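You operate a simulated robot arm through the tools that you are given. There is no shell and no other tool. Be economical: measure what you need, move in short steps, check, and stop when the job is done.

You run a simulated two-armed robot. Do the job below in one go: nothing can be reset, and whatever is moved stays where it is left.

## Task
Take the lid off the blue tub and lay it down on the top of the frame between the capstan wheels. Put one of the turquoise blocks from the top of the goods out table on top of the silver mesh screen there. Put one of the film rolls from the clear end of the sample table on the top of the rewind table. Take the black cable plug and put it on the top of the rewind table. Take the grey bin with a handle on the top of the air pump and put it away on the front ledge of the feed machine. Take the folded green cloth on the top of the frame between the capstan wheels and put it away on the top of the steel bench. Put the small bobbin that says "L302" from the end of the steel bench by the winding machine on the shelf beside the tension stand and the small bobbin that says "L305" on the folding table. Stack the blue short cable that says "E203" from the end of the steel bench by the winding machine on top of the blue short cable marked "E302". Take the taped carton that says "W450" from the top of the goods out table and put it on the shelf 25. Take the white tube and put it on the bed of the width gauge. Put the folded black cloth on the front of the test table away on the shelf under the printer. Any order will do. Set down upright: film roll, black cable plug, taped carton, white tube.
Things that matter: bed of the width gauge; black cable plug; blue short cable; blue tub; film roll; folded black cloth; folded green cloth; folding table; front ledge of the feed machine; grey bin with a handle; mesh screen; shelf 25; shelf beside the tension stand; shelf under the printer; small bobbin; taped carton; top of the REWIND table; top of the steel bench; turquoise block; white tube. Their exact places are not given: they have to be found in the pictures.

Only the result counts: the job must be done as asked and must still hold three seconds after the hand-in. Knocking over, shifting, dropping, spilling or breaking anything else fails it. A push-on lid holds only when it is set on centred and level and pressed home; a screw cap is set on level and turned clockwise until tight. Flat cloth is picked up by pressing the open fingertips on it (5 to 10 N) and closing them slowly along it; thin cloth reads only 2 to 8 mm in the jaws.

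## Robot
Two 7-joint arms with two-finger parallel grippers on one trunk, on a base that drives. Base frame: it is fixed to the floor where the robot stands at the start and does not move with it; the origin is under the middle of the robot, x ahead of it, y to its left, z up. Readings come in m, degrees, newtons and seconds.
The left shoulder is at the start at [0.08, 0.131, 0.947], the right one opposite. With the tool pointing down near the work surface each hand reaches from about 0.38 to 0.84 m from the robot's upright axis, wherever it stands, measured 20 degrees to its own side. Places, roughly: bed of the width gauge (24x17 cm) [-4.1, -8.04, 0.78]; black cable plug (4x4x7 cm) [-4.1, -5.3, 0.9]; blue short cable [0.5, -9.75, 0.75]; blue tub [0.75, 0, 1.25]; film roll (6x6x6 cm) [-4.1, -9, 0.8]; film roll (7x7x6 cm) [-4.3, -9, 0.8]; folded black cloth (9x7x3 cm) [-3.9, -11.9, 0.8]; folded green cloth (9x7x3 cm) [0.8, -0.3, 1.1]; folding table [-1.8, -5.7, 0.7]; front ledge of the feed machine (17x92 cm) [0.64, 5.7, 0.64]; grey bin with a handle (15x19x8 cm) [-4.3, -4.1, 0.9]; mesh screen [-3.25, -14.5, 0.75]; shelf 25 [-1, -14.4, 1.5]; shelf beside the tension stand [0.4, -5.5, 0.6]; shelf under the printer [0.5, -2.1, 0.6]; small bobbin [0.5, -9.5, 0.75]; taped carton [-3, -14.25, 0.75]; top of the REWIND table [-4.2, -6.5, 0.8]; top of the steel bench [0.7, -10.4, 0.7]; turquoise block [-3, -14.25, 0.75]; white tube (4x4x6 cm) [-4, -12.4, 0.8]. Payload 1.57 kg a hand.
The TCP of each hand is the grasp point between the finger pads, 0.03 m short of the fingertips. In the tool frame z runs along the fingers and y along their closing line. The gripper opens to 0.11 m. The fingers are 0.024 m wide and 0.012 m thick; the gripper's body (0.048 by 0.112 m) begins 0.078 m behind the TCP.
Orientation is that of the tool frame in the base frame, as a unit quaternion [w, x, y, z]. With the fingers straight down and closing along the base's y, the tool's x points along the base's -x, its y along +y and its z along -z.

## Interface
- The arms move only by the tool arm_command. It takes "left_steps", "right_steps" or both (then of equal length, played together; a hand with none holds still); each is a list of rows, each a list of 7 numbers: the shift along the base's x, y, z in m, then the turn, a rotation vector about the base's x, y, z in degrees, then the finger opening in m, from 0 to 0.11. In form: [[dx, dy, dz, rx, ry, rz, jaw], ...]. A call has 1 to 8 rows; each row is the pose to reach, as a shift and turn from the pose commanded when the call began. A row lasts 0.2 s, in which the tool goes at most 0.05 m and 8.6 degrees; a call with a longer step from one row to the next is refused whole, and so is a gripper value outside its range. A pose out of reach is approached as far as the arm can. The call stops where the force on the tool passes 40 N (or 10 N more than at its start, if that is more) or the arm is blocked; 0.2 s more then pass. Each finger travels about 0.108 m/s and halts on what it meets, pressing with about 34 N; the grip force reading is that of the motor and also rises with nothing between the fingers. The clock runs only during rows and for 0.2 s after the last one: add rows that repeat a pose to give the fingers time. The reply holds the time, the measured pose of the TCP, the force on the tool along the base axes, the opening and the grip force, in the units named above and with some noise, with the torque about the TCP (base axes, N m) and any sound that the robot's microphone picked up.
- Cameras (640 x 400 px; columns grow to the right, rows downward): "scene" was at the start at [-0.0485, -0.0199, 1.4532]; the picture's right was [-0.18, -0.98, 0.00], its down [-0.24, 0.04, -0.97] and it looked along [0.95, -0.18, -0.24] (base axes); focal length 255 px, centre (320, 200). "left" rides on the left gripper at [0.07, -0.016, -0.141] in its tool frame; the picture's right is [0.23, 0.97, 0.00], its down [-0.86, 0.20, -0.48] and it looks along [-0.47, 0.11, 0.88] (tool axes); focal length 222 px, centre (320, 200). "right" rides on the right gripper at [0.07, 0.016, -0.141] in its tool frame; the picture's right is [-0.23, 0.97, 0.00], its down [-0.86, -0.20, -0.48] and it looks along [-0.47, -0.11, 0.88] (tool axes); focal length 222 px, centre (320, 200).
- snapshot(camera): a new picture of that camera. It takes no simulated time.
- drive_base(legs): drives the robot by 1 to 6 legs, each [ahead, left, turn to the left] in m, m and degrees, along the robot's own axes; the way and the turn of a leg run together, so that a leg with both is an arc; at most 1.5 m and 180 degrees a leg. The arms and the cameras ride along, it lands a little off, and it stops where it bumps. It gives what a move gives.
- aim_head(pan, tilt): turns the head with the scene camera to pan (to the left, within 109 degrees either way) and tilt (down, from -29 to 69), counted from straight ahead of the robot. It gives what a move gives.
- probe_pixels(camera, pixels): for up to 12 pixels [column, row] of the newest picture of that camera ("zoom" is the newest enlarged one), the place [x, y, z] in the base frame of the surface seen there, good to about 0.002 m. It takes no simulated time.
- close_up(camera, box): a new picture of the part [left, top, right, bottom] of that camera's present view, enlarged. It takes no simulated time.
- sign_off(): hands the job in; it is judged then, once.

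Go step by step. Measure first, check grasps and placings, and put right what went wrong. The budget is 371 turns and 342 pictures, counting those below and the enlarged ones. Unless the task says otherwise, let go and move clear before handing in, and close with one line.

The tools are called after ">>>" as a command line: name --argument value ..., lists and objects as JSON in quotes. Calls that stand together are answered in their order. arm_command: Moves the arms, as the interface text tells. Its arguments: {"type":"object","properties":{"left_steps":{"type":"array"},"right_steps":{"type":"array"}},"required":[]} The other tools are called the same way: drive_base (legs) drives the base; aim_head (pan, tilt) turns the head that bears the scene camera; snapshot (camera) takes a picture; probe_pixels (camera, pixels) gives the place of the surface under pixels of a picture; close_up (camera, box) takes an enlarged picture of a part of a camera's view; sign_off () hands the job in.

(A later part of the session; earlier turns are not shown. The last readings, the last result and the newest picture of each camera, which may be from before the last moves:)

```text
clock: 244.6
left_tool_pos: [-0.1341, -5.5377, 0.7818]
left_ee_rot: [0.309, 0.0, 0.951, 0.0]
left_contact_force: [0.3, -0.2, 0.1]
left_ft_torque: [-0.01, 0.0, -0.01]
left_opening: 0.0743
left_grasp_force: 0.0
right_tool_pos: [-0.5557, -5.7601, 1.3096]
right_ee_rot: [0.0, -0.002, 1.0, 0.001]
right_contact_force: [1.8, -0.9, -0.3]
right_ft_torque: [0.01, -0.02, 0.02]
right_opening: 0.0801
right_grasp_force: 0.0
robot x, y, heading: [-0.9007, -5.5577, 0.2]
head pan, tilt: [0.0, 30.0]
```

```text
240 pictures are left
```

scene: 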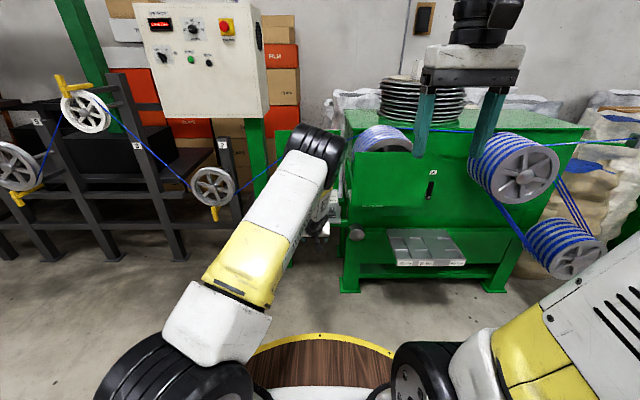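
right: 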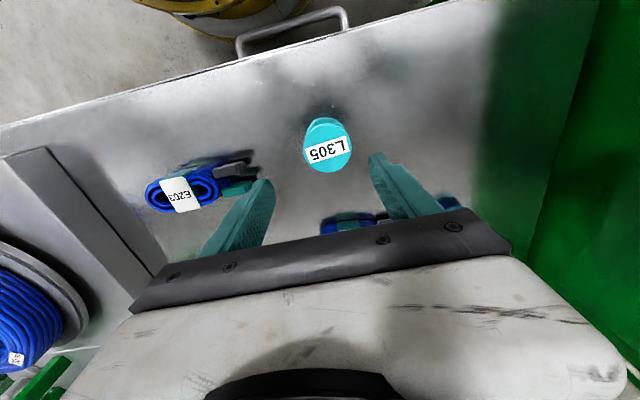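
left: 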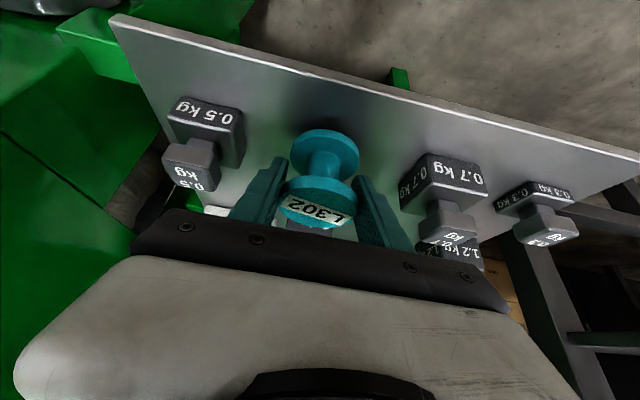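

>>> arm_command --left_steps '[[-0.02, 0.02, 0.04, 0, 5, 0, 0.08], [-0.04, 0.04, 0.08, 0, 10, 0, 0.08], [-0.06, 0.06, 0.12, 0, 15, 0, 0.08], [-0.08, 0.08, 0.16, 0, 20, 0, 0.08], [-0.1, 0.1, 0.2, 0, 25, 0, 0.08], [-0.12, 0.12, 0.24, 0, 30, 0, 0.08], [-0.14, 0.14, 0.28, 0, 36, 0, 0.08], [-0.16, 0.16, 0.32, 0, 36, 0, 0.08]]'

>>> arm_command --left_steps '[[-0.03, 0.01, 0.035, 0, 0, 0, 0.08], [-0.06, 0.02, 0.07, 0, 0, 0, 0.08], [-0.09, 0.03, 0.105, 0, 0, 0, 0.08], [-0.12, 0.03, 0.145, 0, 0, 0, 0.08], [-0.12, 0.03, 0.19, 0, 0, 0, 0.08]]'

>>> close_up --camera "scene" --box '[240, 130, 360, 290]'

```text
clock: 246.3
left_tool_pos: [-0.2962, -5.379, 1.1003]
left_ee_rot: [-0.002, 0.0, 1.0, 0.001]
left_contact_force: [-0.4, -0.2, 0.8]
left_ft_torque: [0.02, 0.01, -0.03]
left_opening: 0.08
left_grasp_force: 0.0
right_tool_pos: [-0.5555, -5.7605, 1.3088]
right_ee_rot: [0.0, -0.001, 1.0, 0.0]
right_contact_force: [0.4, -0.1, 0.0]
right_ft_torque: [0.03, 0.0, -0.01]
right_opening: 0.0798
right_grasp_force: 0.0
robot x, y, heading: [-0.8962, -5.5593, 0.1]
head pan, tilt: [0.0, 30.0]
```

```text
clock: 247.6
left_tool_pos: [-0.4145, -5.3495, 1.2886]
left_ee_rot: [-0.001, 0.001, 1.0, 0.0]
left_contact_force: [0.2, 0.7, 0.1]
left_ft_torque: [-0.04, 0.0, 0.03]
left_opening: 0.0802
left_grasp_force: 0.0
right_tool_pos: [-0.5569, -5.7613, 1.3086]
right_ee_rot: [-0.001, -0.002, 1.0, 0.0]
right_contact_force: [-0.4, 0.0, 0.2]
right_ft_torque: [-0.02, 0.01, 0.0]
right_opening: 0.0799
right_grasp_force: 0.1
robot x, y, heading: [-0.8954, -5.5583, 0.2]
head pan, tilt: [0.0, 30.0]
```

```text
2.50 times, centred on (300, 210) of scene
```

zoom: 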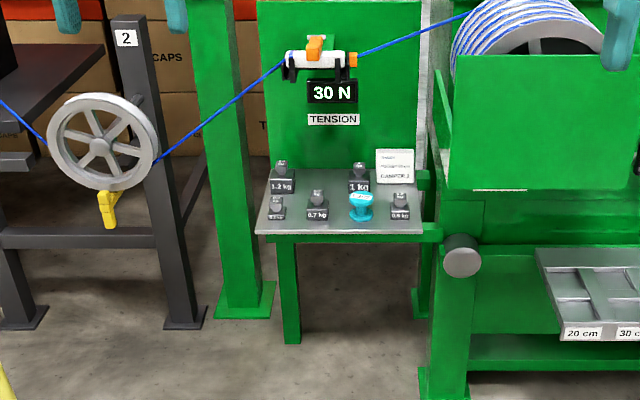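

L302 stands on the tension shelf. Next is the west side; I'll go north around the folding table.

>>> drive_base --legs '[[0, 0, 90], [1.4, 0, 0], [0, 0, 90]]'

>>> aim_head --pan 0 --tilt 20

>>> snapshot --camera "scene"

```text
clock: 262.2
left_tool_pos: [-1.412, -4.3576, 1.2878]
left_ee_rot: [0.0, 1.0, -0.004, 0.001]
left_contact_force: [-0.3, 0.2, -0.5]
left_ft_torque: [0.0, 0.02, 0.01]
left_opening: 0.0802
left_grasp_force: 0.1
right_tool_pos: [-1.2656, -3.947, 1.3103]
right_ee_rot: [0.0, 1.0, -0.002, 0.0]
right_contact_force: [-0.3, -0.4, -0.8]
right_ft_torque: [-0.03, -0.04, -0.01]
right_opening: 0.08
right_grasp_force: 0.1
robot x, y, heading: [-0.9252, -4.1519, 179.6]
head pan, tilt: [0.0, 30.0]
```

```text
clock: 262.9
left_tool_pos: [-1.4115, -4.3566, 1.289]
left_ee_rot: [0.0, 1.0, -0.004, 0.001]
left_contact_force: [-1.0, 0.1, 1.1]
left_ft_torque: [-0.01, 0.01, 0.01]
left_opening: 0.0801
left_grasp_force: 0.0
right_tool_pos: [-1.2662, -3.9465, 1.3101]
right_ee_rot: [0.0, 1.0, -0.003, 0.0]
right_contact_force: [0.1, 0.5, -0.9]
right_ft_torque: [0.02, 0.0, 0.03]
right_opening: 0.08
right_grasp_force: 0.0
robot x, y, heading: [-0.9302, -4.1528, 179.8]
head pan, tilt: [0.0, 20.0]
```

```text
238 pictures are left
```

scene: 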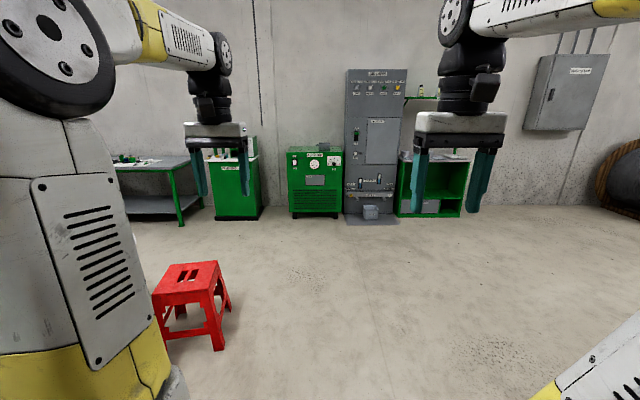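

>>> close_up --camera "scene" --box '[200, 120, 400, 230]'

>>> probe_pixels --camera "scene" --pixels '[[315, 165], [235, 180], [375, 150], [310, 147], [240, 150], [150, 165], [435, 180], [215, 290]]'

```text
3.20 times, centred on (300, 175) of scene
```

zoom: 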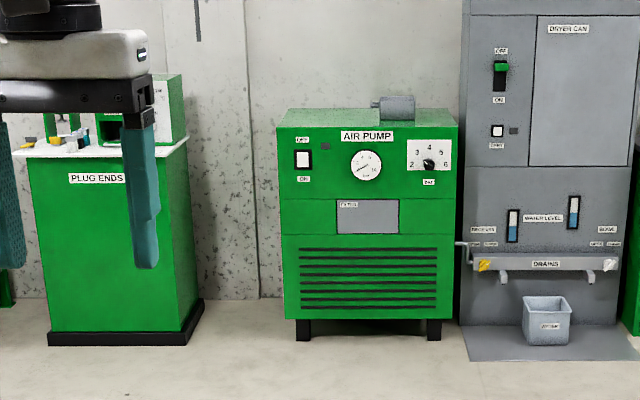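

```text
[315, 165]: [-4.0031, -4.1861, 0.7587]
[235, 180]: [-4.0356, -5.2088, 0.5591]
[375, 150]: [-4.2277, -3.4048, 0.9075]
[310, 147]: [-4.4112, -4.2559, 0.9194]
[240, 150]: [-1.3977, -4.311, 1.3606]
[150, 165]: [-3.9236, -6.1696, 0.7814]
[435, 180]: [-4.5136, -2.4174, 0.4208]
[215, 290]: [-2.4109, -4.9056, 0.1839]
```

>>> drive_base --legs '[[1.3, 0, 0], [1.1, 0, 0], [0, 1.05, 0]]'

>>> aim_head --pan 0 --tilt 30

>>> snapshot --camera "scene"

```text
clock: 279.8
left_tool_pos: [-3.9192, -5.267, 1.2888]
left_ee_rot: [0.0, 0.999, -0.042, 0.0]
left_contact_force: [-0.7, -0.1, -1.2]
left_ft_torque: [0.02, -0.02, -0.01]
left_opening: 0.0801
left_grasp_force: 0.0
right_tool_pos: [-3.7433, -4.8692, 1.3086]
right_ee_rot: [0.0, 0.999, -0.04, 0.0]
right_contact_force: [-0.7, -0.6, -0.4]
right_ft_torque: [-0.01, 0.03, -0.01]
right_opening: 0.0799
right_grasp_force: 0.2
robot x, y, heading: [-3.4188, -5.099, 174.9]
head pan, tilt: [0.0, 20.0]
```

```text
clock: 280.5
left_tool_pos: [-3.9189, -5.2667, 1.2881]
left_ee_rot: [0.0, 0.999, -0.042, 0.001]
left_contact_force: [-0.4, 0.3, 0.5]
left_ft_torque: [-0.03, -0.01, -0.01]
left_opening: 0.08
left_grasp_force: 0.1
right_tool_pos: [-3.7426, -4.8684, 1.3092]
right_ee_rot: [0.0, 0.999, -0.04, -0.001]
right_contact_force: [0.2, -0.1, 1.4]
right_ft_torque: [0.04, 0.03, 0.03]
right_opening: 0.08
right_grasp_force: 0.0
robot x, y, heading: [-3.4226, -5.1011, 175.1]
head pan, tilt: [0.0, 30.0]
```

```text
236 pictures are left
```

scene: 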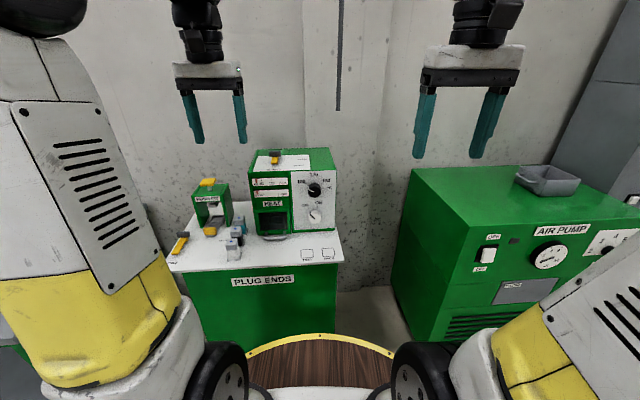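

>>> drive_base --legs '[[0, 0.05, 5]]'

>>> close_up --camera "scene" --box '[170, 130, 370, 290]'

```text
clock: 281.4
left_tool_pos: [-3.9052, -5.362, 1.2878]
left_ee_rot: [0.001, 1.0, 0.002, 0.001]
left_contact_force: [0.1, 0.4, 0.3]
left_ft_torque: [-0.01, 0.01, 0.03]
left_opening: 0.08
left_grasp_force: 0.0
right_tool_pos: [-3.7633, -4.95, 1.3096]
right_ee_rot: [-0.001, 1.0, 0.003, 0.0]
right_contact_force: [-0.1, -0.6, 0.2]
right_ft_torque: [-0.03, 0.04, -0.01]
right_opening: 0.0801
right_grasp_force: 0.1
robot x, y, heading: [-3.4184, -5.1514, -179.7]
head pan, tilt: [0.0, 30.0]
```

```text
2.50 times, centred on (270, 210) of scene
```

zoom: 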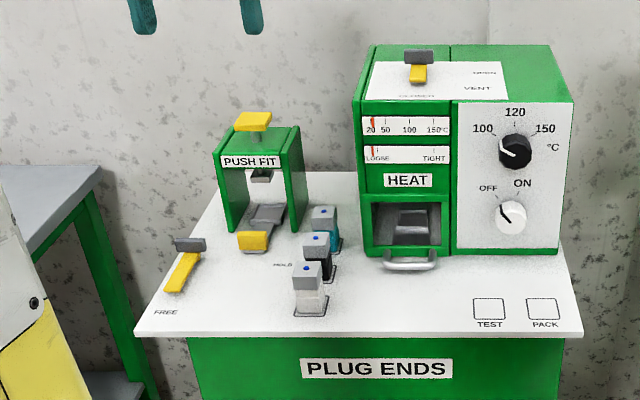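

>>> close_up --camera "scene" --box '[270, 200, 334, 264]'

```text
6.25 times, centred on (302, 232) of scene
```

zoom: 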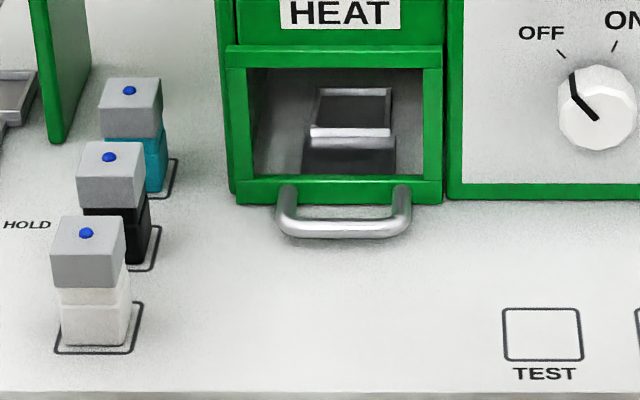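

>>> probe_pixels --camera "zoom" --pixels '[[87, 228], [86, 265], [108, 152], [110, 190], [130, 88], [55, 240], [122, 240], [82, 165], [143, 165], [200, 280], [95, 320], [150, 255]]'

```text
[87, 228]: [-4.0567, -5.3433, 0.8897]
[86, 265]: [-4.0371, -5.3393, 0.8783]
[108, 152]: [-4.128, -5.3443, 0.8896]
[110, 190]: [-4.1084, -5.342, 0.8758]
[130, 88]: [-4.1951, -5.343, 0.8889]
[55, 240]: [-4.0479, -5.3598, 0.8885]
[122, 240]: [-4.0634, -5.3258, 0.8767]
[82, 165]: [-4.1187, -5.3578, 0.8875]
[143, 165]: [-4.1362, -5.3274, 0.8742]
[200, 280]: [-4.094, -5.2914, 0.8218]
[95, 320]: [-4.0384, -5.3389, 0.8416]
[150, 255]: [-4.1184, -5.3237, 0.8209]
```

>>> probe_pixels --camera "zoom" --pixels '[[55, 138], [85, 60], [50, 30], [235, 190], [232, 60], [225, 10], [300, 225], [445, 200]]'

>>> probe_pixels --camera "scene" --pixels '[[288, 184], [240, 220], [272, 178], [272, 182], [262, 230], [315, 170], [320, 150], [315, 155], [242, 197], [258, 200]]'

```text
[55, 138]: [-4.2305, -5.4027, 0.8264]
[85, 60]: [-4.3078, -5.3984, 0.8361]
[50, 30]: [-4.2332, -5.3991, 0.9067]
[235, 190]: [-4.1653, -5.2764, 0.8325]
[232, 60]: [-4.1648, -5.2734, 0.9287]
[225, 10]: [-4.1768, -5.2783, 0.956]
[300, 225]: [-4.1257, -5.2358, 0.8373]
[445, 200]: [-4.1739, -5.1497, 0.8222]
```

```text
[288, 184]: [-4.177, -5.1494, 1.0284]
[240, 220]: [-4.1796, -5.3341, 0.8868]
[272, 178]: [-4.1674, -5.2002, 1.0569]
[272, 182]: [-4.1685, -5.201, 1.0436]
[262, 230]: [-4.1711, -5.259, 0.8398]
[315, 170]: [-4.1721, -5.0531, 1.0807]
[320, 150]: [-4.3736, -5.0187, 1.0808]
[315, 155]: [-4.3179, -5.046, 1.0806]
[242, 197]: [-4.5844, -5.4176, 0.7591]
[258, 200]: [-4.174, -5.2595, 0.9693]
```

The black plug (middle one) is at (‑4.126, ‑5.343), top 0.89, with the HEAT box close behind. I'll use the left hand tilted 20° so its body stays off the box.

>>> arm_command --left_steps '[[-0.02, 0.002, -0.035, 0, 4, 0, 0.08], [-0.045, 0.005, -0.07, 0, 8, 0, 0.08], [-0.07, 0.007, -0.105, 0, 12, 0, 0.07], [-0.09, 0.01, -0.145, 0, 16, 0, 0.065], [-0.115, 0.012, -0.185, 0, 20, 0, 0.065], [-0.14, 0.015, -0.225, 0, 20, 0, 0.065], [-0.16, 0.017, -0.265, 0, 20, 0, 0.065], [-0.18, 0.019, -0.309, 0, 20, 0, 0.065]]'

>>> snapshot --camera "left"

>>> close_up --camera "scene" --box '[190, 130, 350, 270]'

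```text
clock: 283.2
left_tool_pos: [-4.0853, -5.3405, 0.9804]
left_ee_rot: [0.0, 0.985, 0.002, -0.173]
left_contact_force: [0.4, -0.3, 0.3]
left_ft_torque: [-0.02, 0.04, -0.01]
left_opening: 0.0647
left_grasp_force: 0.1
right_tool_pos: [-3.7634, -4.951, 1.31]
right_ee_rot: [0.0, 1.0, 0.004, 0.0]
right_contact_force: [0.4, 0.3, 0.7]
right_ft_torque: [0.01, 0.03, 0.0]
right_opening: 0.0798
right_grasp_force: 0.1
robot x, y, heading: [-3.4208, -5.1512, -179.7]
head pan, tilt: [0.0, 30.0]
```

```text
233 pictures are left
```

left: 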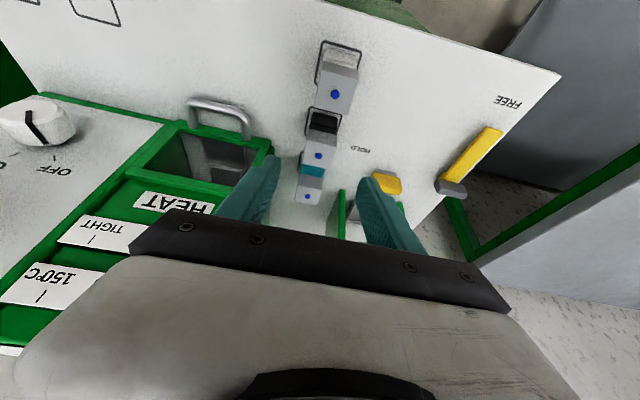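

```text
2.86 times, centred on (270, 200) of scene
```

zoom: 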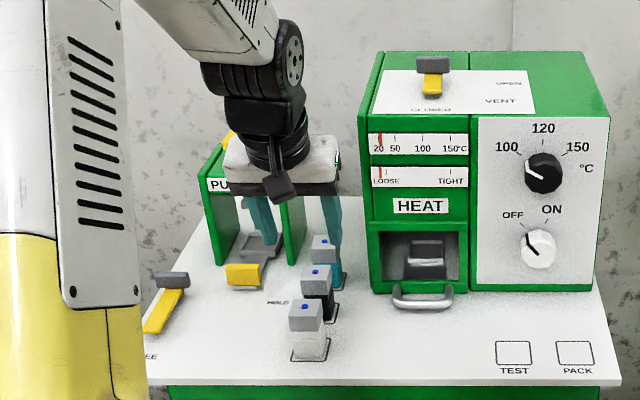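

>>> probe_pixels --camera "left" --pixels '[[318, 156], [308, 150], [330, 160], [336, 95], [307, 197]]'

```text
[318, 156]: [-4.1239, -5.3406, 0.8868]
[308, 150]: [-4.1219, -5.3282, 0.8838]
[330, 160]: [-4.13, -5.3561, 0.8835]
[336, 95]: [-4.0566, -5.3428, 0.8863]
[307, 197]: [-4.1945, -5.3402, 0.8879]
```

>>> arm_command --left_steps '[[-0.014, -0.001, -0.038, 0, 0, 0, 0.065], [-0.027, -0.0015, -0.076, 0, 0, 0, 0.065], [-0.041, -0.0015, -0.112, 0, 0, 0, 0.065], [-0.041, -0.0015, -0.112, 0, 0, 0, 0.045], [-0.041, -0.0015, -0.112, 0, 0, 0, 0.025], [-0.041, -0.0015, -0.112, 0, 0, 0, 0.025]]'

>>> close_up --camera "scene" --box '[190, 130, 350, 270]'

>>> snapshot --camera "left"

```text
clock: 284.6
left_tool_pos: [-4.1247, -5.3437, 0.8666]
left_ee_rot: [-0.001, 0.985, 0.002, -0.173]
left_contact_force: [-0.4, -0.2, 0.5]
left_ft_torque: [-0.03, 0.01, -0.01]
left_opening: 0.033
left_grasp_force: 33.9
right_tool_pos: [-3.763, -4.9496, 1.3095]
right_ee_rot: [0.0, 1.0, 0.004, 0.0]
right_contact_force: [0.0, 0.6, 0.3]
right_ft_torque: [-0.01, 0.02, 0.01]
right_opening: 0.0797
right_grasp_force: 0.0
robot x, y, heading: [-3.4236, -5.1521, -179.7]
head pan, tilt: [0.0, 30.0]
```

```text
2.86 times, centred on (270, 200) of scene
```

zoom: 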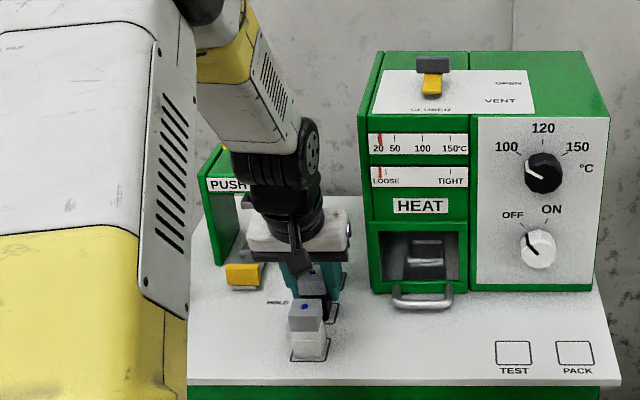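

```text
230 pictures are left
```

left: 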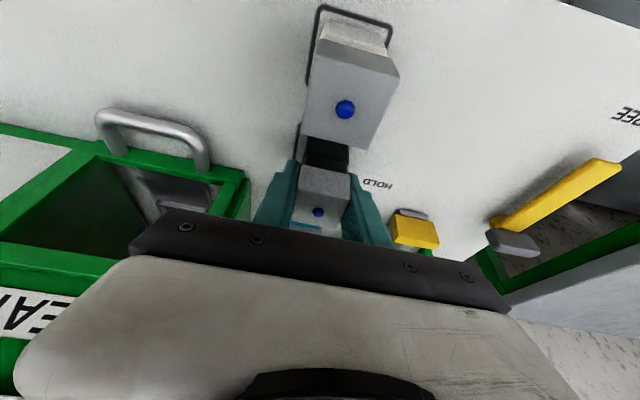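

Black plug gripped (33 mm). I'll lift it straight up and bring it back.

>>> arm_command --left_steps '[[0, 0, 0.045, 0, 0, 0, 0.025], [0.0, 0, 0.09, 0, 0, 0, 0.025], [0.01, 0, 0.135, 0, 0, 0, 0.025], [0.03, 0, 0.175, 0, 0, 0, 0.025], [0.06, -0.01, 0.21, 0, 0, 0, 0.025], [0.09, -0.015, 0.245, 0, 0, 0, 0.025], [0.12, -0.02, 0.28, 0, 0, 0, 0.025], [0.15, -0.02, 0.315, 0, 0, 0, 0.025]]'

>>> aim_head --pan 50 --tilt 25

>>> snapshot --camera "scene"

```text
clock: 286.4
left_tool_pos: [-3.973, -5.3639, 1.1827]
left_ee_rot: [-0.001, 0.985, 0.002, -0.173]
left_contact_force: [-0.3, 0.1, -0.1]
left_ft_torque: [-0.02, -0.01, 0.01]
left_opening: 0.033
left_grasp_force: 34.3
right_tool_pos: [-3.7645, -4.9498, 1.3098]
right_ee_rot: [0.0, 1.0, 0.004, 0.001]
right_contact_force: [0.1, -0.8, 0.1]
right_ft_torque: [0.02, -0.05, 0.02]
right_opening: 0.08
right_grasp_force: 0.0
robot x, y, heading: [-3.4217, -5.1524, -179.7]
head pan, tilt: [0.0, 30.0]
```

```text
clock: 287.6
left_tool_pos: [-3.9735, -5.3634, 1.1827]
left_ee_rot: [0.0, 0.985, 0.003, -0.173]
left_contact_force: [-0.6, 0.1, -0.8]
left_ft_torque: [0.0, -0.01, 0.0]
left_opening: 0.0328
left_grasp_force: 34.4
right_tool_pos: [-3.7638, -4.9501, 1.3105]
right_ee_rot: [0.0, 1.0, 0.003, 0.0]
right_contact_force: [1.1, -0.6, 0.0]
right_ft_torque: [0.01, -0.02, 0.02]
right_opening: 0.0799
right_grasp_force: 0.0
robot x, y, heading: [-3.421, -5.152, -180.0]
head pan, tilt: [50.0, 25.0]
```

```text
229 pictures are left
```

scene: 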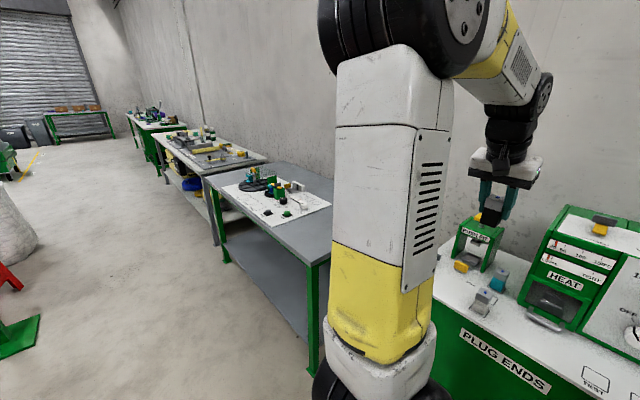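

>>> probe_pixels --camera "scene" --pixels '[[38, 320], [5, 290], [30, 240], [320, 270], [215, 240], [300, 180], [280, 220], [260, 180], [310, 205]]'

```text
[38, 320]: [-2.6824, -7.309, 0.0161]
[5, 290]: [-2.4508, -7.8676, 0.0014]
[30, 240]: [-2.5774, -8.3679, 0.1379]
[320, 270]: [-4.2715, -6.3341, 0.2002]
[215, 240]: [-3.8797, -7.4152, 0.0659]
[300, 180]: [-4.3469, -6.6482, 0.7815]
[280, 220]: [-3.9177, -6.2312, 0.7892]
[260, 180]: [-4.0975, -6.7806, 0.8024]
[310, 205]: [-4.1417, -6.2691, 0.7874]
```

>>> drive_base --legs '[[0, 1.3, 0]]'

>>> aim_head --pan 0 --tilt 35

>>> snapshot --camera "scene"

```text
clock: 294.1
left_tool_pos: [-3.9642, -6.665, 1.182]
left_ee_rot: [0.0, 0.985, 0.005, -0.173]
left_contact_force: [0.1, -0.3, -0.4]
left_ft_torque: [-0.04, 0.0, 0.0]
left_opening: 0.033
left_grasp_force: 33.7
right_tool_pos: [-3.7566, -6.2486, 1.3092]
right_ee_rot: [0.0, 1.0, 0.006, 0.001]
right_contact_force: [-0.6, 0.1, 0.8]
right_ft_torque: [0.02, -0.01, -0.02]
right_opening: 0.0798
right_grasp_force: 0.1
robot x, y, heading: [-3.412, -6.4482, -179.4]
head pan, tilt: [50.0, 25.0]
```

```text
clock: 295.3
left_tool_pos: [-3.9635, -6.6647, 1.182]
left_ee_rot: [0.0, 0.985, 0.005, -0.173]
left_contact_force: [0.0, -0.1, -0.9]
left_ft_torque: [0.0, -0.02, -0.01]
left_opening: 0.0331
left_grasp_force: 33.5
right_tool_pos: [-3.7574, -6.2481, 1.3097]
right_ee_rot: [0.0, 1.0, 0.006, 0.0]
right_contact_force: [0.0, 0.3, -0.3]
right_ft_torque: [-0.04, -0.01, 0.0]
right_opening: 0.0798
right_grasp_force: 0.1
robot x, y, heading: [-3.4139, -6.449, -179.6]
head pan, tilt: [0.0, 35.0]
```

```text
228 pictures are left
```

scene: 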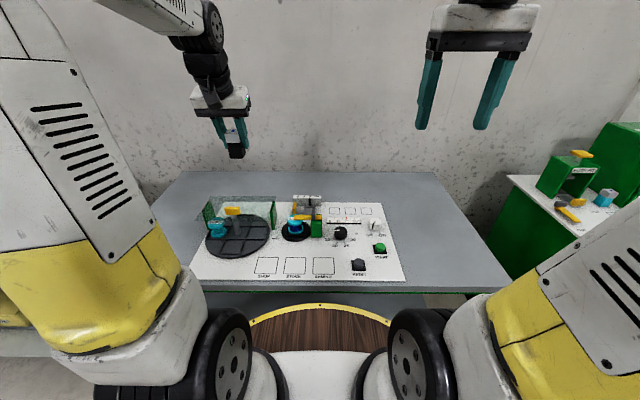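

>>> probe_pixels --camera "scene" --pixels '[[180, 220], [195, 270], [170, 195], [205, 215], [440, 260], [440, 220], [480, 270], [400, 265], [300, 290], [155, 200]]'

```text
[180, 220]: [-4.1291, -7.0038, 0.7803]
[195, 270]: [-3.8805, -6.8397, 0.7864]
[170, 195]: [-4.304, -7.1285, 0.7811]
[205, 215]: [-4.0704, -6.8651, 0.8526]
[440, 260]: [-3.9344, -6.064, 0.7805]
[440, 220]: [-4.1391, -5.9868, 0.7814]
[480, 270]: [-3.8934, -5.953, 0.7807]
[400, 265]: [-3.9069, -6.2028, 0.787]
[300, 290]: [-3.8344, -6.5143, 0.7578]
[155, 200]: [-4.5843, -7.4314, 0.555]
```

>>> drive_base --legs '[[0, 0.25, -0.4]]'

>>> arm_command --left_steps '[[-0.01, -0.012, -0.045, 0, 0, 0, 0.025], [-0.02, -0.025, -0.09, 0, 0, 0, 0.025], [-0.03, -0.037, -0.135, 0, 0, 0, 0.025], [-0.04, -0.05, -0.18, 0, 0, 0, 0.025], [-0.05, -0.065, -0.22, 0, 0, 0, 0.025], [-0.055, -0.075, -0.26, 0, 0, 0, 0.025], [-0.055, -0.075, -0.3, 0, 0, 0, 0.025]]'

>>> snapshot --camera "scene"

>>> snapshot --camera "left"

```text
clock: 297.1
left_tool_pos: [-3.9645, -6.9111, 1.183]
left_ee_rot: [-0.001, 0.985, 0.002, -0.173]
left_contact_force: [0.0, 0.4, -1.4]
left_ft_torque: [-0.01, 0.0, 0.03]
left_opening: 0.0332
left_grasp_force: 33.2
right_tool_pos: [-3.7549, -6.4967, 1.3097]
right_ee_rot: [0.0, 1.0, 0.003, 0.0]
right_contact_force: [-0.1, -0.2, 0.6]
right_ft_torque: [-0.01, 0.03, 0.0]
right_opening: 0.0802
right_grasp_force: 0.1
robot x, y, heading: [-3.4149, -6.6984, -180.0]
head pan, tilt: [0.0, 35.0]
```

```text
clock: 298.8
left_tool_pos: [-4.0183, -6.9845, 0.8801]
left_ee_rot: [-0.001, 0.985, 0.001, -0.172]
left_contact_force: [0.1, 0.0, -1.0]
left_ft_torque: [0.0, -0.02, 0.02]
left_opening: 0.0329
left_grasp_force: 34.0
right_tool_pos: [-3.7539, -6.497, 1.3094]
right_ee_rot: [0.0, 1.0, 0.003, 0.0]
right_contact_force: [0.6, 0.5, 0.1]
right_ft_torque: [-0.01, 0.05, -0.01]
right_opening: 0.08
right_grasp_force: 0.1
robot x, y, heading: [-3.4146, -6.6998, -179.8]
head pan, tilt: [0.0, 35.0]
```

```text
227 pictures are left
```

scene: 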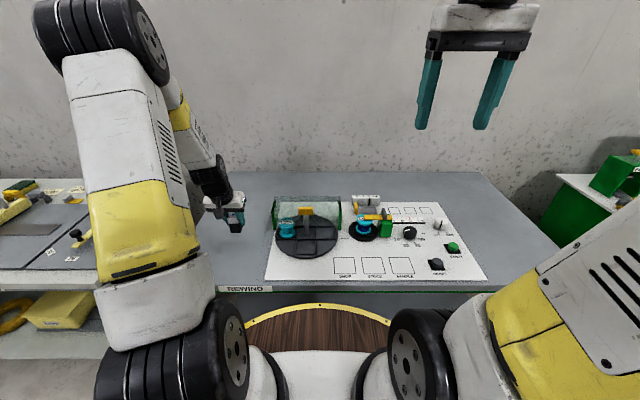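

```text
226 pictures are left
```

left: 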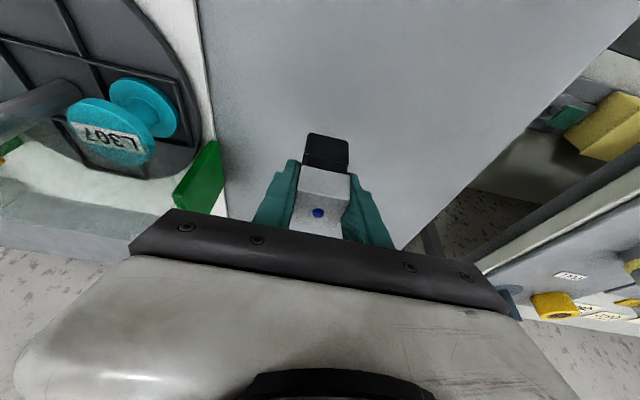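

>>> probe_pixels --camera "left" --pixels '[[390, 190], [430, 200], [450, 160], [240, 180], [330, 120]]'

>>> arm_command --left_steps '[[0, 0, -0.02, 0, 0, 0, 0.025], [0, 0, -0.04, 0, 0, 0, 0.025], [0, 0, -0.051, 0, 0, 0, 0.025], [0, 0, -0.053, 0, 0, 0, 0.025], [0, 0, -0.053, 0, 0, 0, 0.025]]'

```text
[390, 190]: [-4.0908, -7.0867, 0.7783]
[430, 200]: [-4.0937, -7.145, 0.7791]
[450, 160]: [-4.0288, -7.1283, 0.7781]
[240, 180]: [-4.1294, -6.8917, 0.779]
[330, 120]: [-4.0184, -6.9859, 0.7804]
```

```text
clock: 299.9
left_tool_pos: [-4.0174, -6.9859, 0.8286]
left_ee_rot: [-0.001, 0.985, 0.001, -0.173]
left_contact_force: [-0.1, 0.1, 0.3]
left_ft_torque: [-0.02, 0.01, 0.0]
left_opening: 0.033
left_grasp_force: 33.8
right_tool_pos: [-3.7539, -6.4968, 1.3095]
right_ee_rot: [0.001, 1.0, 0.003, 0.0]
right_contact_force: [-0.8, -0.7, -0.6]
right_ft_torque: [-0.03, 0.03, 0.03]
right_opening: 0.0803
right_grasp_force: 0.0
robot x, y, heading: [-3.4157, -6.6966, -179.9]
head pan, tilt: [0.0, 35.0]
```

>>> arm_command --left_steps '[[0, 0, -0.0015, 0, 0, 0, 0.025], [0, 0, -0.003, 0, 0, 0, 0.025], [0, 0, -0.003, 0, 0, 0, 0.025]]'

>>> close_up --camera "scene" --box '[180, 180, 280, 260]'

```text
clock: 300.8
left_tool_pos: [-4.0185, -6.9856, 0.827]
left_ee_rot: [-0.001, 0.985, 0.0, -0.175]
left_contact_force: [6.1, 0.5, 23.8]
left_ft_torque: [0.03, -0.22, -0.02]
left_opening: 0.0332
left_grasp_force: 34.2
right_tool_pos: [-3.7528, -6.4981, 1.31]
right_ee_rot: [0.0, 1.0, 0.002, 0.0]
right_contact_force: [0.2, -0.8, -0.5]
right_ft_torque: [0.0, -0.01, 0.03]
right_opening: 0.08
right_grasp_force: 0.2
robot x, y, heading: [-3.4133, -6.6995, -179.9]
head pan, tilt: [0.0, 35.0]
```

```text
5.00 times, centred on (230, 220) of scene
```

zoom: 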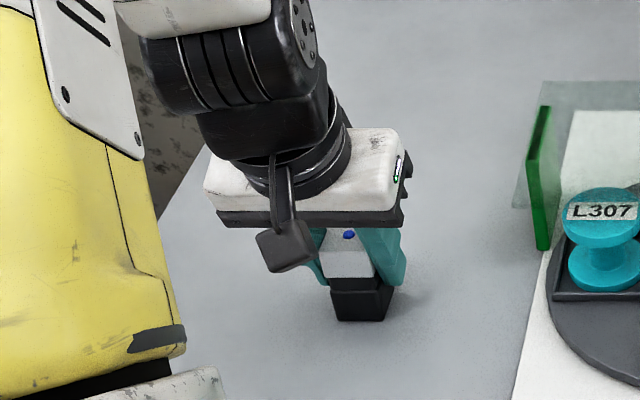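

Contact at 24 N. I'll ease 1 mm, release, and withdraw up the tilt line.

>>> arm_command --left_steps '[[0, 0, 0.0015, 0, 0, 0, 0.035], [0, 0, 0.0015, 0, 0, 0, 0.05], [0, 0, 0.0015, 0, 0, 0, 0.065], [0.014, 0, 0.038, 0, 0, 0, 0.065], [0.03, 0, 0.08, 0, 0, 0, 0.065], [0.046, 0.01, 0.12, 0, -5, 0, 0.065], [0.06, 0.02, 0.16, 0, -10, 0, 0.065], [0.075, 0.03, 0.2, 0, -15, 0, 0.07]]'

>>> close_up --camera "scene" --box '[180, 180, 280, 260]'

>>> arm_command --left_steps '[[0.01, 0.01, 0.045, 0, -5, 0, 0.08], [0.02, 0.02, 0.09, 0, -5, 0, 0.08], [0.03, 0.03, 0.135, 0, -5, 0, 0.08], [0.04, 0.04, 0.18, 0, -5, 0, 0.08], [0.04, 0.04, 0.225, 0, -5, 0, 0.08], [0.04, 0.04, 0.26, 0, -5, 0, 0.08]]'

```text
clock: 302.6
left_tool_pos: [-3.9431, -6.9544, 1.0272]
left_ee_rot: [-0.001, 0.999, 0.001, -0.042]
left_contact_force: [0.4, -0.7, -0.4]
left_ft_torque: [0.0, -0.02, 0.04]
left_opening: 0.07
left_grasp_force: 0.0
right_tool_pos: [-3.7529, -6.4965, 1.3092]
right_ee_rot: [0.0, 1.0, 0.003, 0.0]
right_contact_force: [-0.1, -0.4, 0.6]
right_ft_torque: [0.0, 0.03, 0.02]
right_opening: 0.0799
right_grasp_force: 0.1
robot x, y, heading: [-3.411, -6.6981, -180.0]
head pan, tilt: [0.0, 35.0]
```

```text
5.00 times, centred on (230, 220) of scene
```

zoom: 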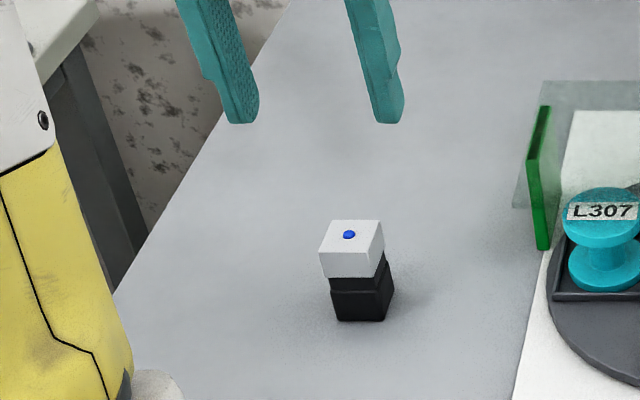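

```text
clock: 303.9
left_tool_pos: [-3.9029, -6.9153, 1.2879]
left_ee_rot: [-0.001, 1.0, 0.001, 0.002]
left_contact_force: [-0.4, 0.3, 0.4]
left_ft_torque: [0.02, 0.02, 0.02]
left_opening: 0.0798
left_grasp_force: 0.1
right_tool_pos: [-3.7535, -6.4962, 1.3095]
right_ee_rot: [0.0, 1.0, 0.002, 0.001]
right_contact_force: [-0.4, -0.6, -0.8]
right_ft_torque: [0.0, -0.01, 0.01]
right_opening: 0.0796
right_grasp_force: 0.1
robot x, y, heading: [-3.4155, -6.6978, -180.0]
head pan, tilt: [0.0, 35.0]
```

The plug stands upright on the rewind table. Next, strafe to the sample table for a film roll.

>>> drive_base --legs '[[0, 1.2, 0], [0, 1.1, 0]]'

>>> snapshot --camera "scene"

```text
clock: 315.1
left_tool_pos: [-3.8693, -9.1974, 1.2886]
left_ee_rot: [-0.001, 1.0, 0.008, 0.001]
left_contact_force: [0.2, 0.3, -0.4]
left_ft_torque: [0.03, 0.0, 0.01]
left_opening: 0.0802
left_grasp_force: 0.0
right_tool_pos: [-3.7259, -8.7744, 1.3092]
right_ee_rot: [0.001, 1.0, 0.009, 0.0]
right_contact_force: [-0.1, -0.4, 0.2]
right_ft_torque: [0.03, -0.02, 0.0]
right_opening: 0.08
right_grasp_force: 0.1
robot x, y, heading: [-3.3809, -8.9663, -179.1]
head pan, tilt: [0.0, 35.0]
```

```text
223 pictures are left
```

scene: 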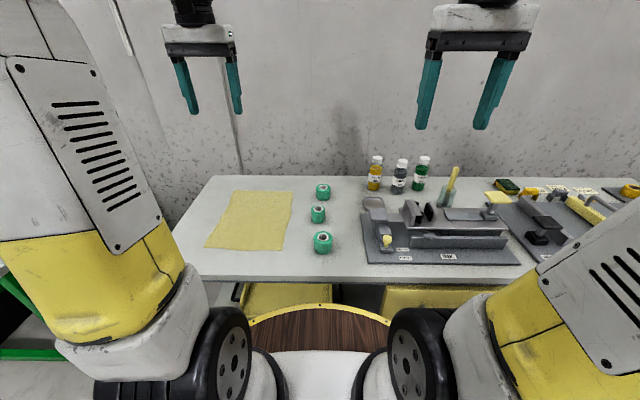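

>>> close_up --camera "scene" --box '[280, 175, 360, 265]'

>>> probe_pixels --camera "zoom" --pixels '[[230, 250], [210, 250], [300, 310], [280, 310]]'

>>> probe_pixels --camera "scene" --pixels '[[323, 236], [323, 246], [314, 240], [332, 240], [323, 254], [318, 210], [323, 188], [290, 250], [320, 270]]'

```text
4.44 times, centred on (320, 220) of scene
```

zoom: 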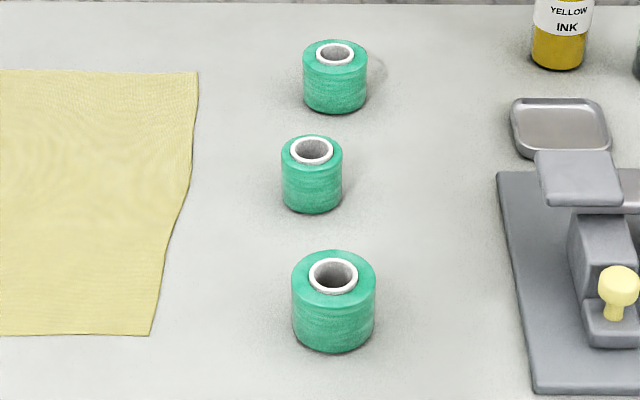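

```text
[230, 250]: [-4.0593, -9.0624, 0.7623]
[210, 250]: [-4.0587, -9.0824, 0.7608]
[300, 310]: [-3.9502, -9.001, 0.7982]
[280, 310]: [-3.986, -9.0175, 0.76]
```

```text
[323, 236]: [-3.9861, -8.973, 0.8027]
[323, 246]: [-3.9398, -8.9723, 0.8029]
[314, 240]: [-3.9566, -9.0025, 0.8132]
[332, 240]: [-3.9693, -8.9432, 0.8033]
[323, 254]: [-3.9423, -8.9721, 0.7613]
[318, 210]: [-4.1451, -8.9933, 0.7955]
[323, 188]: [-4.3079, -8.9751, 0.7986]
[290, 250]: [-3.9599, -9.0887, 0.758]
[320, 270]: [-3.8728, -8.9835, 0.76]
```

I'll take the middle roll at about (‑4.15, ‑8.99) with the right hand: drive slightly closer, then hover.

>>> drive_base --legs '[[0.08, 0, -0.9]]'

>>> arm_command --right_steps '[[-0.04, -0.025, -0.015, 0, 0, 0, 0.08], [-0.08, -0.05, -0.03, 0, 0, 0, 0.09], [-0.12, -0.075, -0.045, 0, 0, 0, 0.09], [-0.16, -0.1, -0.06, 0, 0, 0, 0.09], [-0.2, -0.125, -0.075, 0, 0, 0, 0.09], [-0.24, -0.15, -0.09, 0, 0, 0, 0.09], [-0.28, -0.17, -0.11, 0, 0, 0, 0.09], [-0.32, -0.19, -0.13, 0, 0, 0, 0.09]]'

>>> snapshot --camera "right"

```text
clock: 316.2
left_tool_pos: [-3.9529, -9.19, 1.2881]
left_ee_rot: [-0.001, 1.0, 0.0, 0.0]
left_contact_force: [-0.2, 0.2, 1.6]
left_ft_torque: [-0.04, 0.04, 0.02]
left_opening: 0.0801
left_grasp_force: 0.0
right_tool_pos: [-3.8026, -8.7715, 1.3099]
right_ee_rot: [0.0, 1.0, 0.002, 0.0]
right_contact_force: [-0.5, -0.2, 0.6]
right_ft_torque: [0.0, 0.0, 0.01]
right_opening: 0.08
right_grasp_force: 0.0
robot x, y, heading: [-3.4608, -8.9747, -180.0]
head pan, tilt: [0.0, 35.0]
```

```text
clock: 318.0
left_tool_pos: [-3.9531, -9.1902, 1.2904]
left_ee_rot: [-0.001, 1.0, 0.0, 0.001]
left_contact_force: [0.4, 0.3, -0.6]
left_ft_torque: [-0.04, 0.05, 0.02]
left_opening: 0.08
left_grasp_force: 0.1
right_tool_pos: [-4.1233, -8.9604, 1.1782]
right_ee_rot: [-0.001, 1.0, 0.001, -0.001]
right_contact_force: [1.3, 0.5, -1.0]
right_ft_torque: [-0.05, 0.02, -0.02]
right_opening: 0.09
right_grasp_force: 0.1
robot x, y, heading: [-3.4646, -8.9744, 180.2]
head pan, tilt: [0.0, 35.0]
```

```text
221 pictures are left
```

right: 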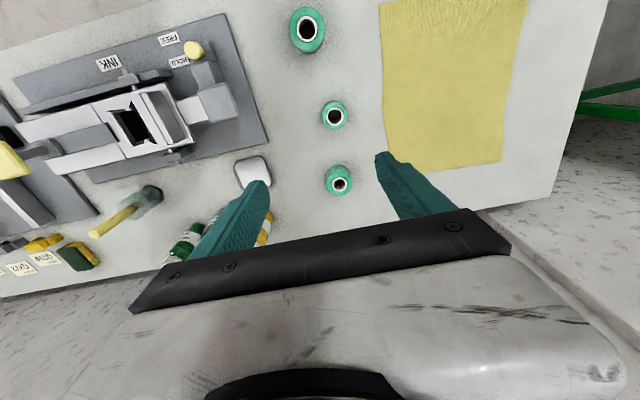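

>>> probe_pixels --camera "right" --pixels '[[323, 112], [346, 120], [334, 103], [335, 128], [336, 116]]'

>>> close_up --camera "right" --box '[300, 80, 370, 150]'

>>> probe_pixels --camera "zoom" --pixels '[[220, 300], [390, 310], [305, 200], [310, 430]]'

```text
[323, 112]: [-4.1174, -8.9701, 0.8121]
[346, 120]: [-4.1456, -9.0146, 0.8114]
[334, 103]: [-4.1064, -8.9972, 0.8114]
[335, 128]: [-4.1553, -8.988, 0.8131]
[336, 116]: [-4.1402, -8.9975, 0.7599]
```

```text
5.71 times, centred on (335, 115) of right
```

zoom: 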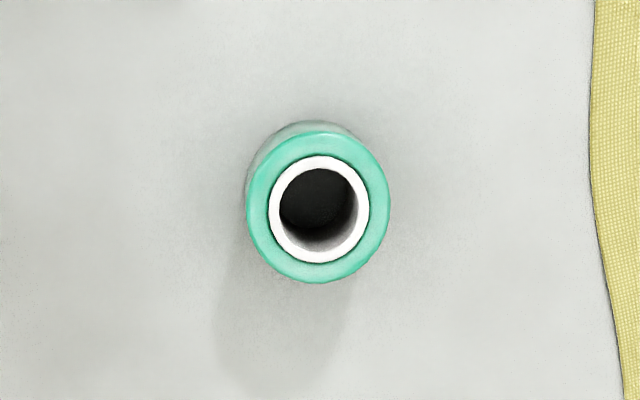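

```text
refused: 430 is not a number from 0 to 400
```

>>> probe_pixels --camera "zoom" --pixels '[[255, 207], [382, 205], [318, 140], [318, 275], [318, 155], [270, 207]]'

```text
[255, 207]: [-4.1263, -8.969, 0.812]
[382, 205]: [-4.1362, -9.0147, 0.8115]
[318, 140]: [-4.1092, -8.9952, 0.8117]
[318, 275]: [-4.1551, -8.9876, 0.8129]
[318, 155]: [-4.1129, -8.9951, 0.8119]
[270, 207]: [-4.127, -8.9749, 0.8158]
```

>>> arm_command --right_steps '[[-0.004, -0.015, -0.045, 0, 0, 0, 0.09], [-0.009, -0.032, -0.09, 0, 0, 0, 0.09], [-0.009, -0.032, -0.14, 0, 0, 0, 0.09], [-0.009, -0.032, -0.19, 0, 0, 0, 0.09], [-0.009, -0.032, -0.24, 0, 0, 0, 0.09], [-0.009, -0.032, -0.28, 0, 0, 0, 0.09]]'

>>> snapshot --camera "right"

```text
clock: 319.4
left_tool_pos: [-3.9528, -9.1905, 1.2883]
left_ee_rot: [-0.001, 1.0, 0.0, 0.001]
left_contact_force: [-0.2, -0.7, 0.0]
left_ft_torque: [-0.05, 0.01, -0.03]
left_opening: 0.0798
left_grasp_force: 0.1
right_tool_pos: [-4.1312, -8.9945, 0.9007]
right_ee_rot: [0.0, 1.0, 0.002, -0.001]
right_contact_force: [-0.4, -0.4, -0.7]
right_ft_torque: [-0.01, 0.0, 0.01]
right_opening: 0.0898
right_grasp_force: 0.0
robot x, y, heading: [-3.4591, -8.9719, -179.9]
head pan, tilt: [0.0, 35.0]
```

```text
219 pictures are left
```

right: 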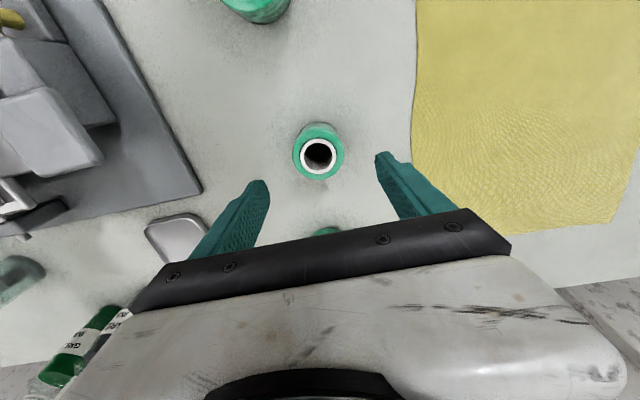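

>>> arm_command --right_steps '[[-0.001, 0.002, -0.04, 0, 0, 0, 0.09], [-0.001, 0.002, -0.08, 0, 0, 0, 0.09], [-0.001, 0.002, -0.104, 0, 0, 0, 0.09], [-0.001, 0.002, -0.104, 0, 0, 0, 0.065], [-0.001, 0.002, -0.104, 0, 0, 0, 0.045], [-0.001, 0.002, -0.104, 0, 0, 0, 0.035], [-0.001, 0.002, -0.104, 0, 0, 0, 0.035]]'

>>> arm_command --right_steps '[[0, 0, 0.045, 0, 0, 0, 0.035], [0, 0, 0.09, 0, 0, 0, 0.035], [0, 0, 0.135, 0, 0, 0, 0.035], [0.02, 0, 0.175, 0, 0, 0, 0.035], [0.05, 0.02, 0.21, 0, 0, 0, 0.035], [0.08, 0.04, 0.24, 0, 0, 0, 0.035], [0.11, 0.06, 0.27, 0, 0, 0, 0.035], [0.14, 0.08, 0.3, 0, 0, 0, 0.035]]'

>>> snapshot --camera "scene"

```text
clock: 321.0
left_tool_pos: [-3.9532, -9.1892, 1.2885]
left_ee_rot: [-0.001, 1.0, 0.0, 0.002]
left_contact_force: [0.3, -0.7, 0.6]
left_ft_torque: [0.01, 0.03, -0.04]
left_opening: 0.0799
left_grasp_force: 0.0
right_tool_pos: [-4.1316, -8.9916, 0.7961]
right_ee_rot: [0.0, 1.0, 0.002, 0.001]
right_contact_force: [-0.5, 0.3, 0.0]
right_ft_torque: [0.0, 0.01, 0.04]
right_opening: 0.0541
right_grasp_force: 34.4
robot x, y, heading: [-3.4619, -8.9767, -180.0]
head pan, tilt: [0.0, 35.0]
```

```text
refused: row 5 steps farther than a row can; nothing moved
```

```text
218 pictures are left
```

scene: 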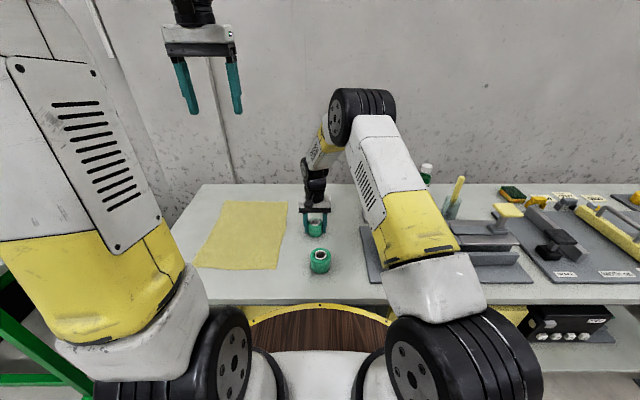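

>>> arm_command --right_steps '[[0, 0, 0.045, 0, 0, 0, 0.035], [0, 0, 0.09, 0, 0, 0, 0.035], [0, 0, 0.135, 0, 0, 0, 0.035], [0.02, 0, 0.175, 0, 0, 0, 0.035], [0.045, 0.02, 0.21, 0, 0, 0, 0.035], [0.07, 0.04, 0.245, 0, 0, 0, 0.035], [0.095, 0.06, 0.28, 0, 0, 0, 0.035], [0.12, 0.08, 0.315, 0, 0, 0, 0.035]]'

>>> drive_base --legs '[[-0.06, 0, 0], [0, -1.35, 0], [0, -1.35, 0]]'

>>> snapshot --camera "scene"

```text
clock: 322.8
left_tool_pos: [-3.9522, -9.1908, 1.289]
left_ee_rot: [0.0, 1.0, 0.0, 0.0]
left_contact_force: [0.1, 0.2, -0.5]
left_ft_torque: [0.03, -0.02, -0.01]
left_opening: 0.08
left_grasp_force: 0.0
right_tool_pos: [-4.0123, -8.9114, 1.1087]
right_ee_rot: [0.001, 1.0, 0.002, 0.001]
right_contact_force: [0.0, 0.4, -1.3]
right_ft_torque: [0.02, -0.03, 0.01]
right_opening: 0.0542
right_grasp_force: 34.1
robot x, y, heading: [-3.4661, -8.9759, -180.1]
head pan, tilt: [0.0, 35.0]
```

```text
clock: 336.5
left_tool_pos: [-3.9047, -6.4822, 1.2883]
left_ee_rot: [-0.001, 1.0, -0.007, 0.001]
left_contact_force: [0.0, 0.4, -0.3]
left_ft_torque: [0.01, 0.02, -0.01]
left_opening: 0.0802
left_grasp_force: 0.1
right_tool_pos: [-3.9595, -6.2016, 1.1082]
right_ee_rot: [0.0, 1.0, -0.006, 0.001]
right_contact_force: [-0.2, 0.4, -1.4]
right_ft_torque: [-0.03, -0.01, -0.03]
right_opening: 0.0506
right_grasp_force: 33.8
robot x, y, heading: [-3.4102, -6.2757, 179.2]
head pan, tilt: [0.0, 35.0]
```

```text
217 pictures are left
```

scene: 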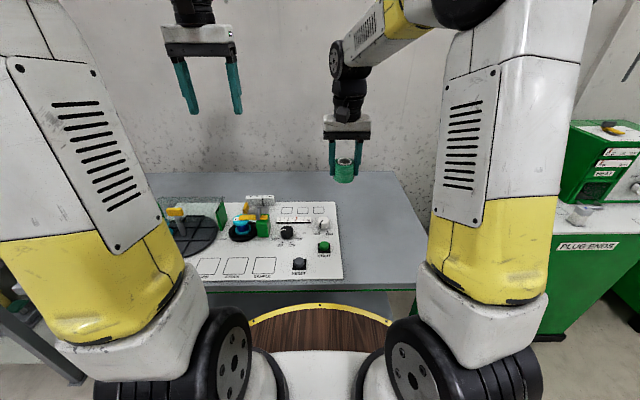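

The grip reading shrank a bit (54→51 mm), so I'll check the roll and target the clear right strip.

>>> close_up --camera "scene" --box '[310, 100, 400, 200]'

>>> probe_pixels --camera "scene" --pixels '[[375, 250], [390, 275], [355, 230], [400, 230], [343, 260], [410, 270]]'

```text
4.00 times, centred on (355, 150) of scene
```

zoom: 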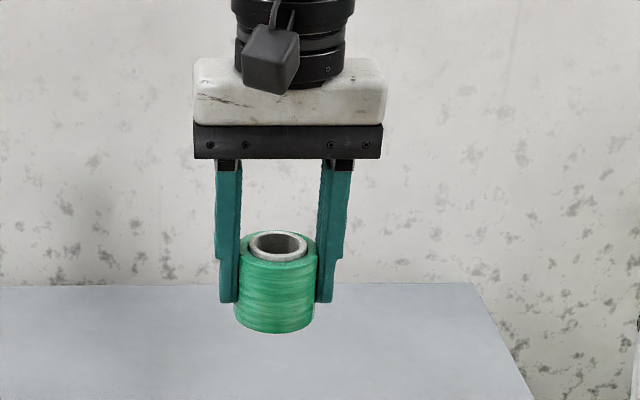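

```text
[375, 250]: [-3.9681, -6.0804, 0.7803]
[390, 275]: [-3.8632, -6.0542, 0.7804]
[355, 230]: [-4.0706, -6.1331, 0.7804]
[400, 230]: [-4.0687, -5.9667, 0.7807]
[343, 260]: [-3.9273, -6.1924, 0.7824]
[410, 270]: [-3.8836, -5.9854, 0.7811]
```

>>> close_up --camera "scene" --box '[320, 150, 370, 190]'

>>> probe_pixels --camera "zoom" --pixels '[[310, 260], [310, 290], [310, 100], [310, 40], [140, 190], [480, 190]]'

```text
10.00 times, centred on (345, 170) of scene
```

zoom: 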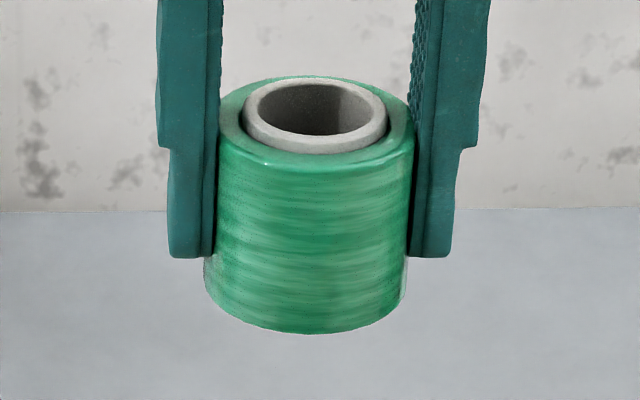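

```text
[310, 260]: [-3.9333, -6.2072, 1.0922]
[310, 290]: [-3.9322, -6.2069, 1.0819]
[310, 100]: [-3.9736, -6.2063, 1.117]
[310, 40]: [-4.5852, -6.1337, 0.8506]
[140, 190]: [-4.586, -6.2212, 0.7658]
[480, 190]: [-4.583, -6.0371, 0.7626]
```

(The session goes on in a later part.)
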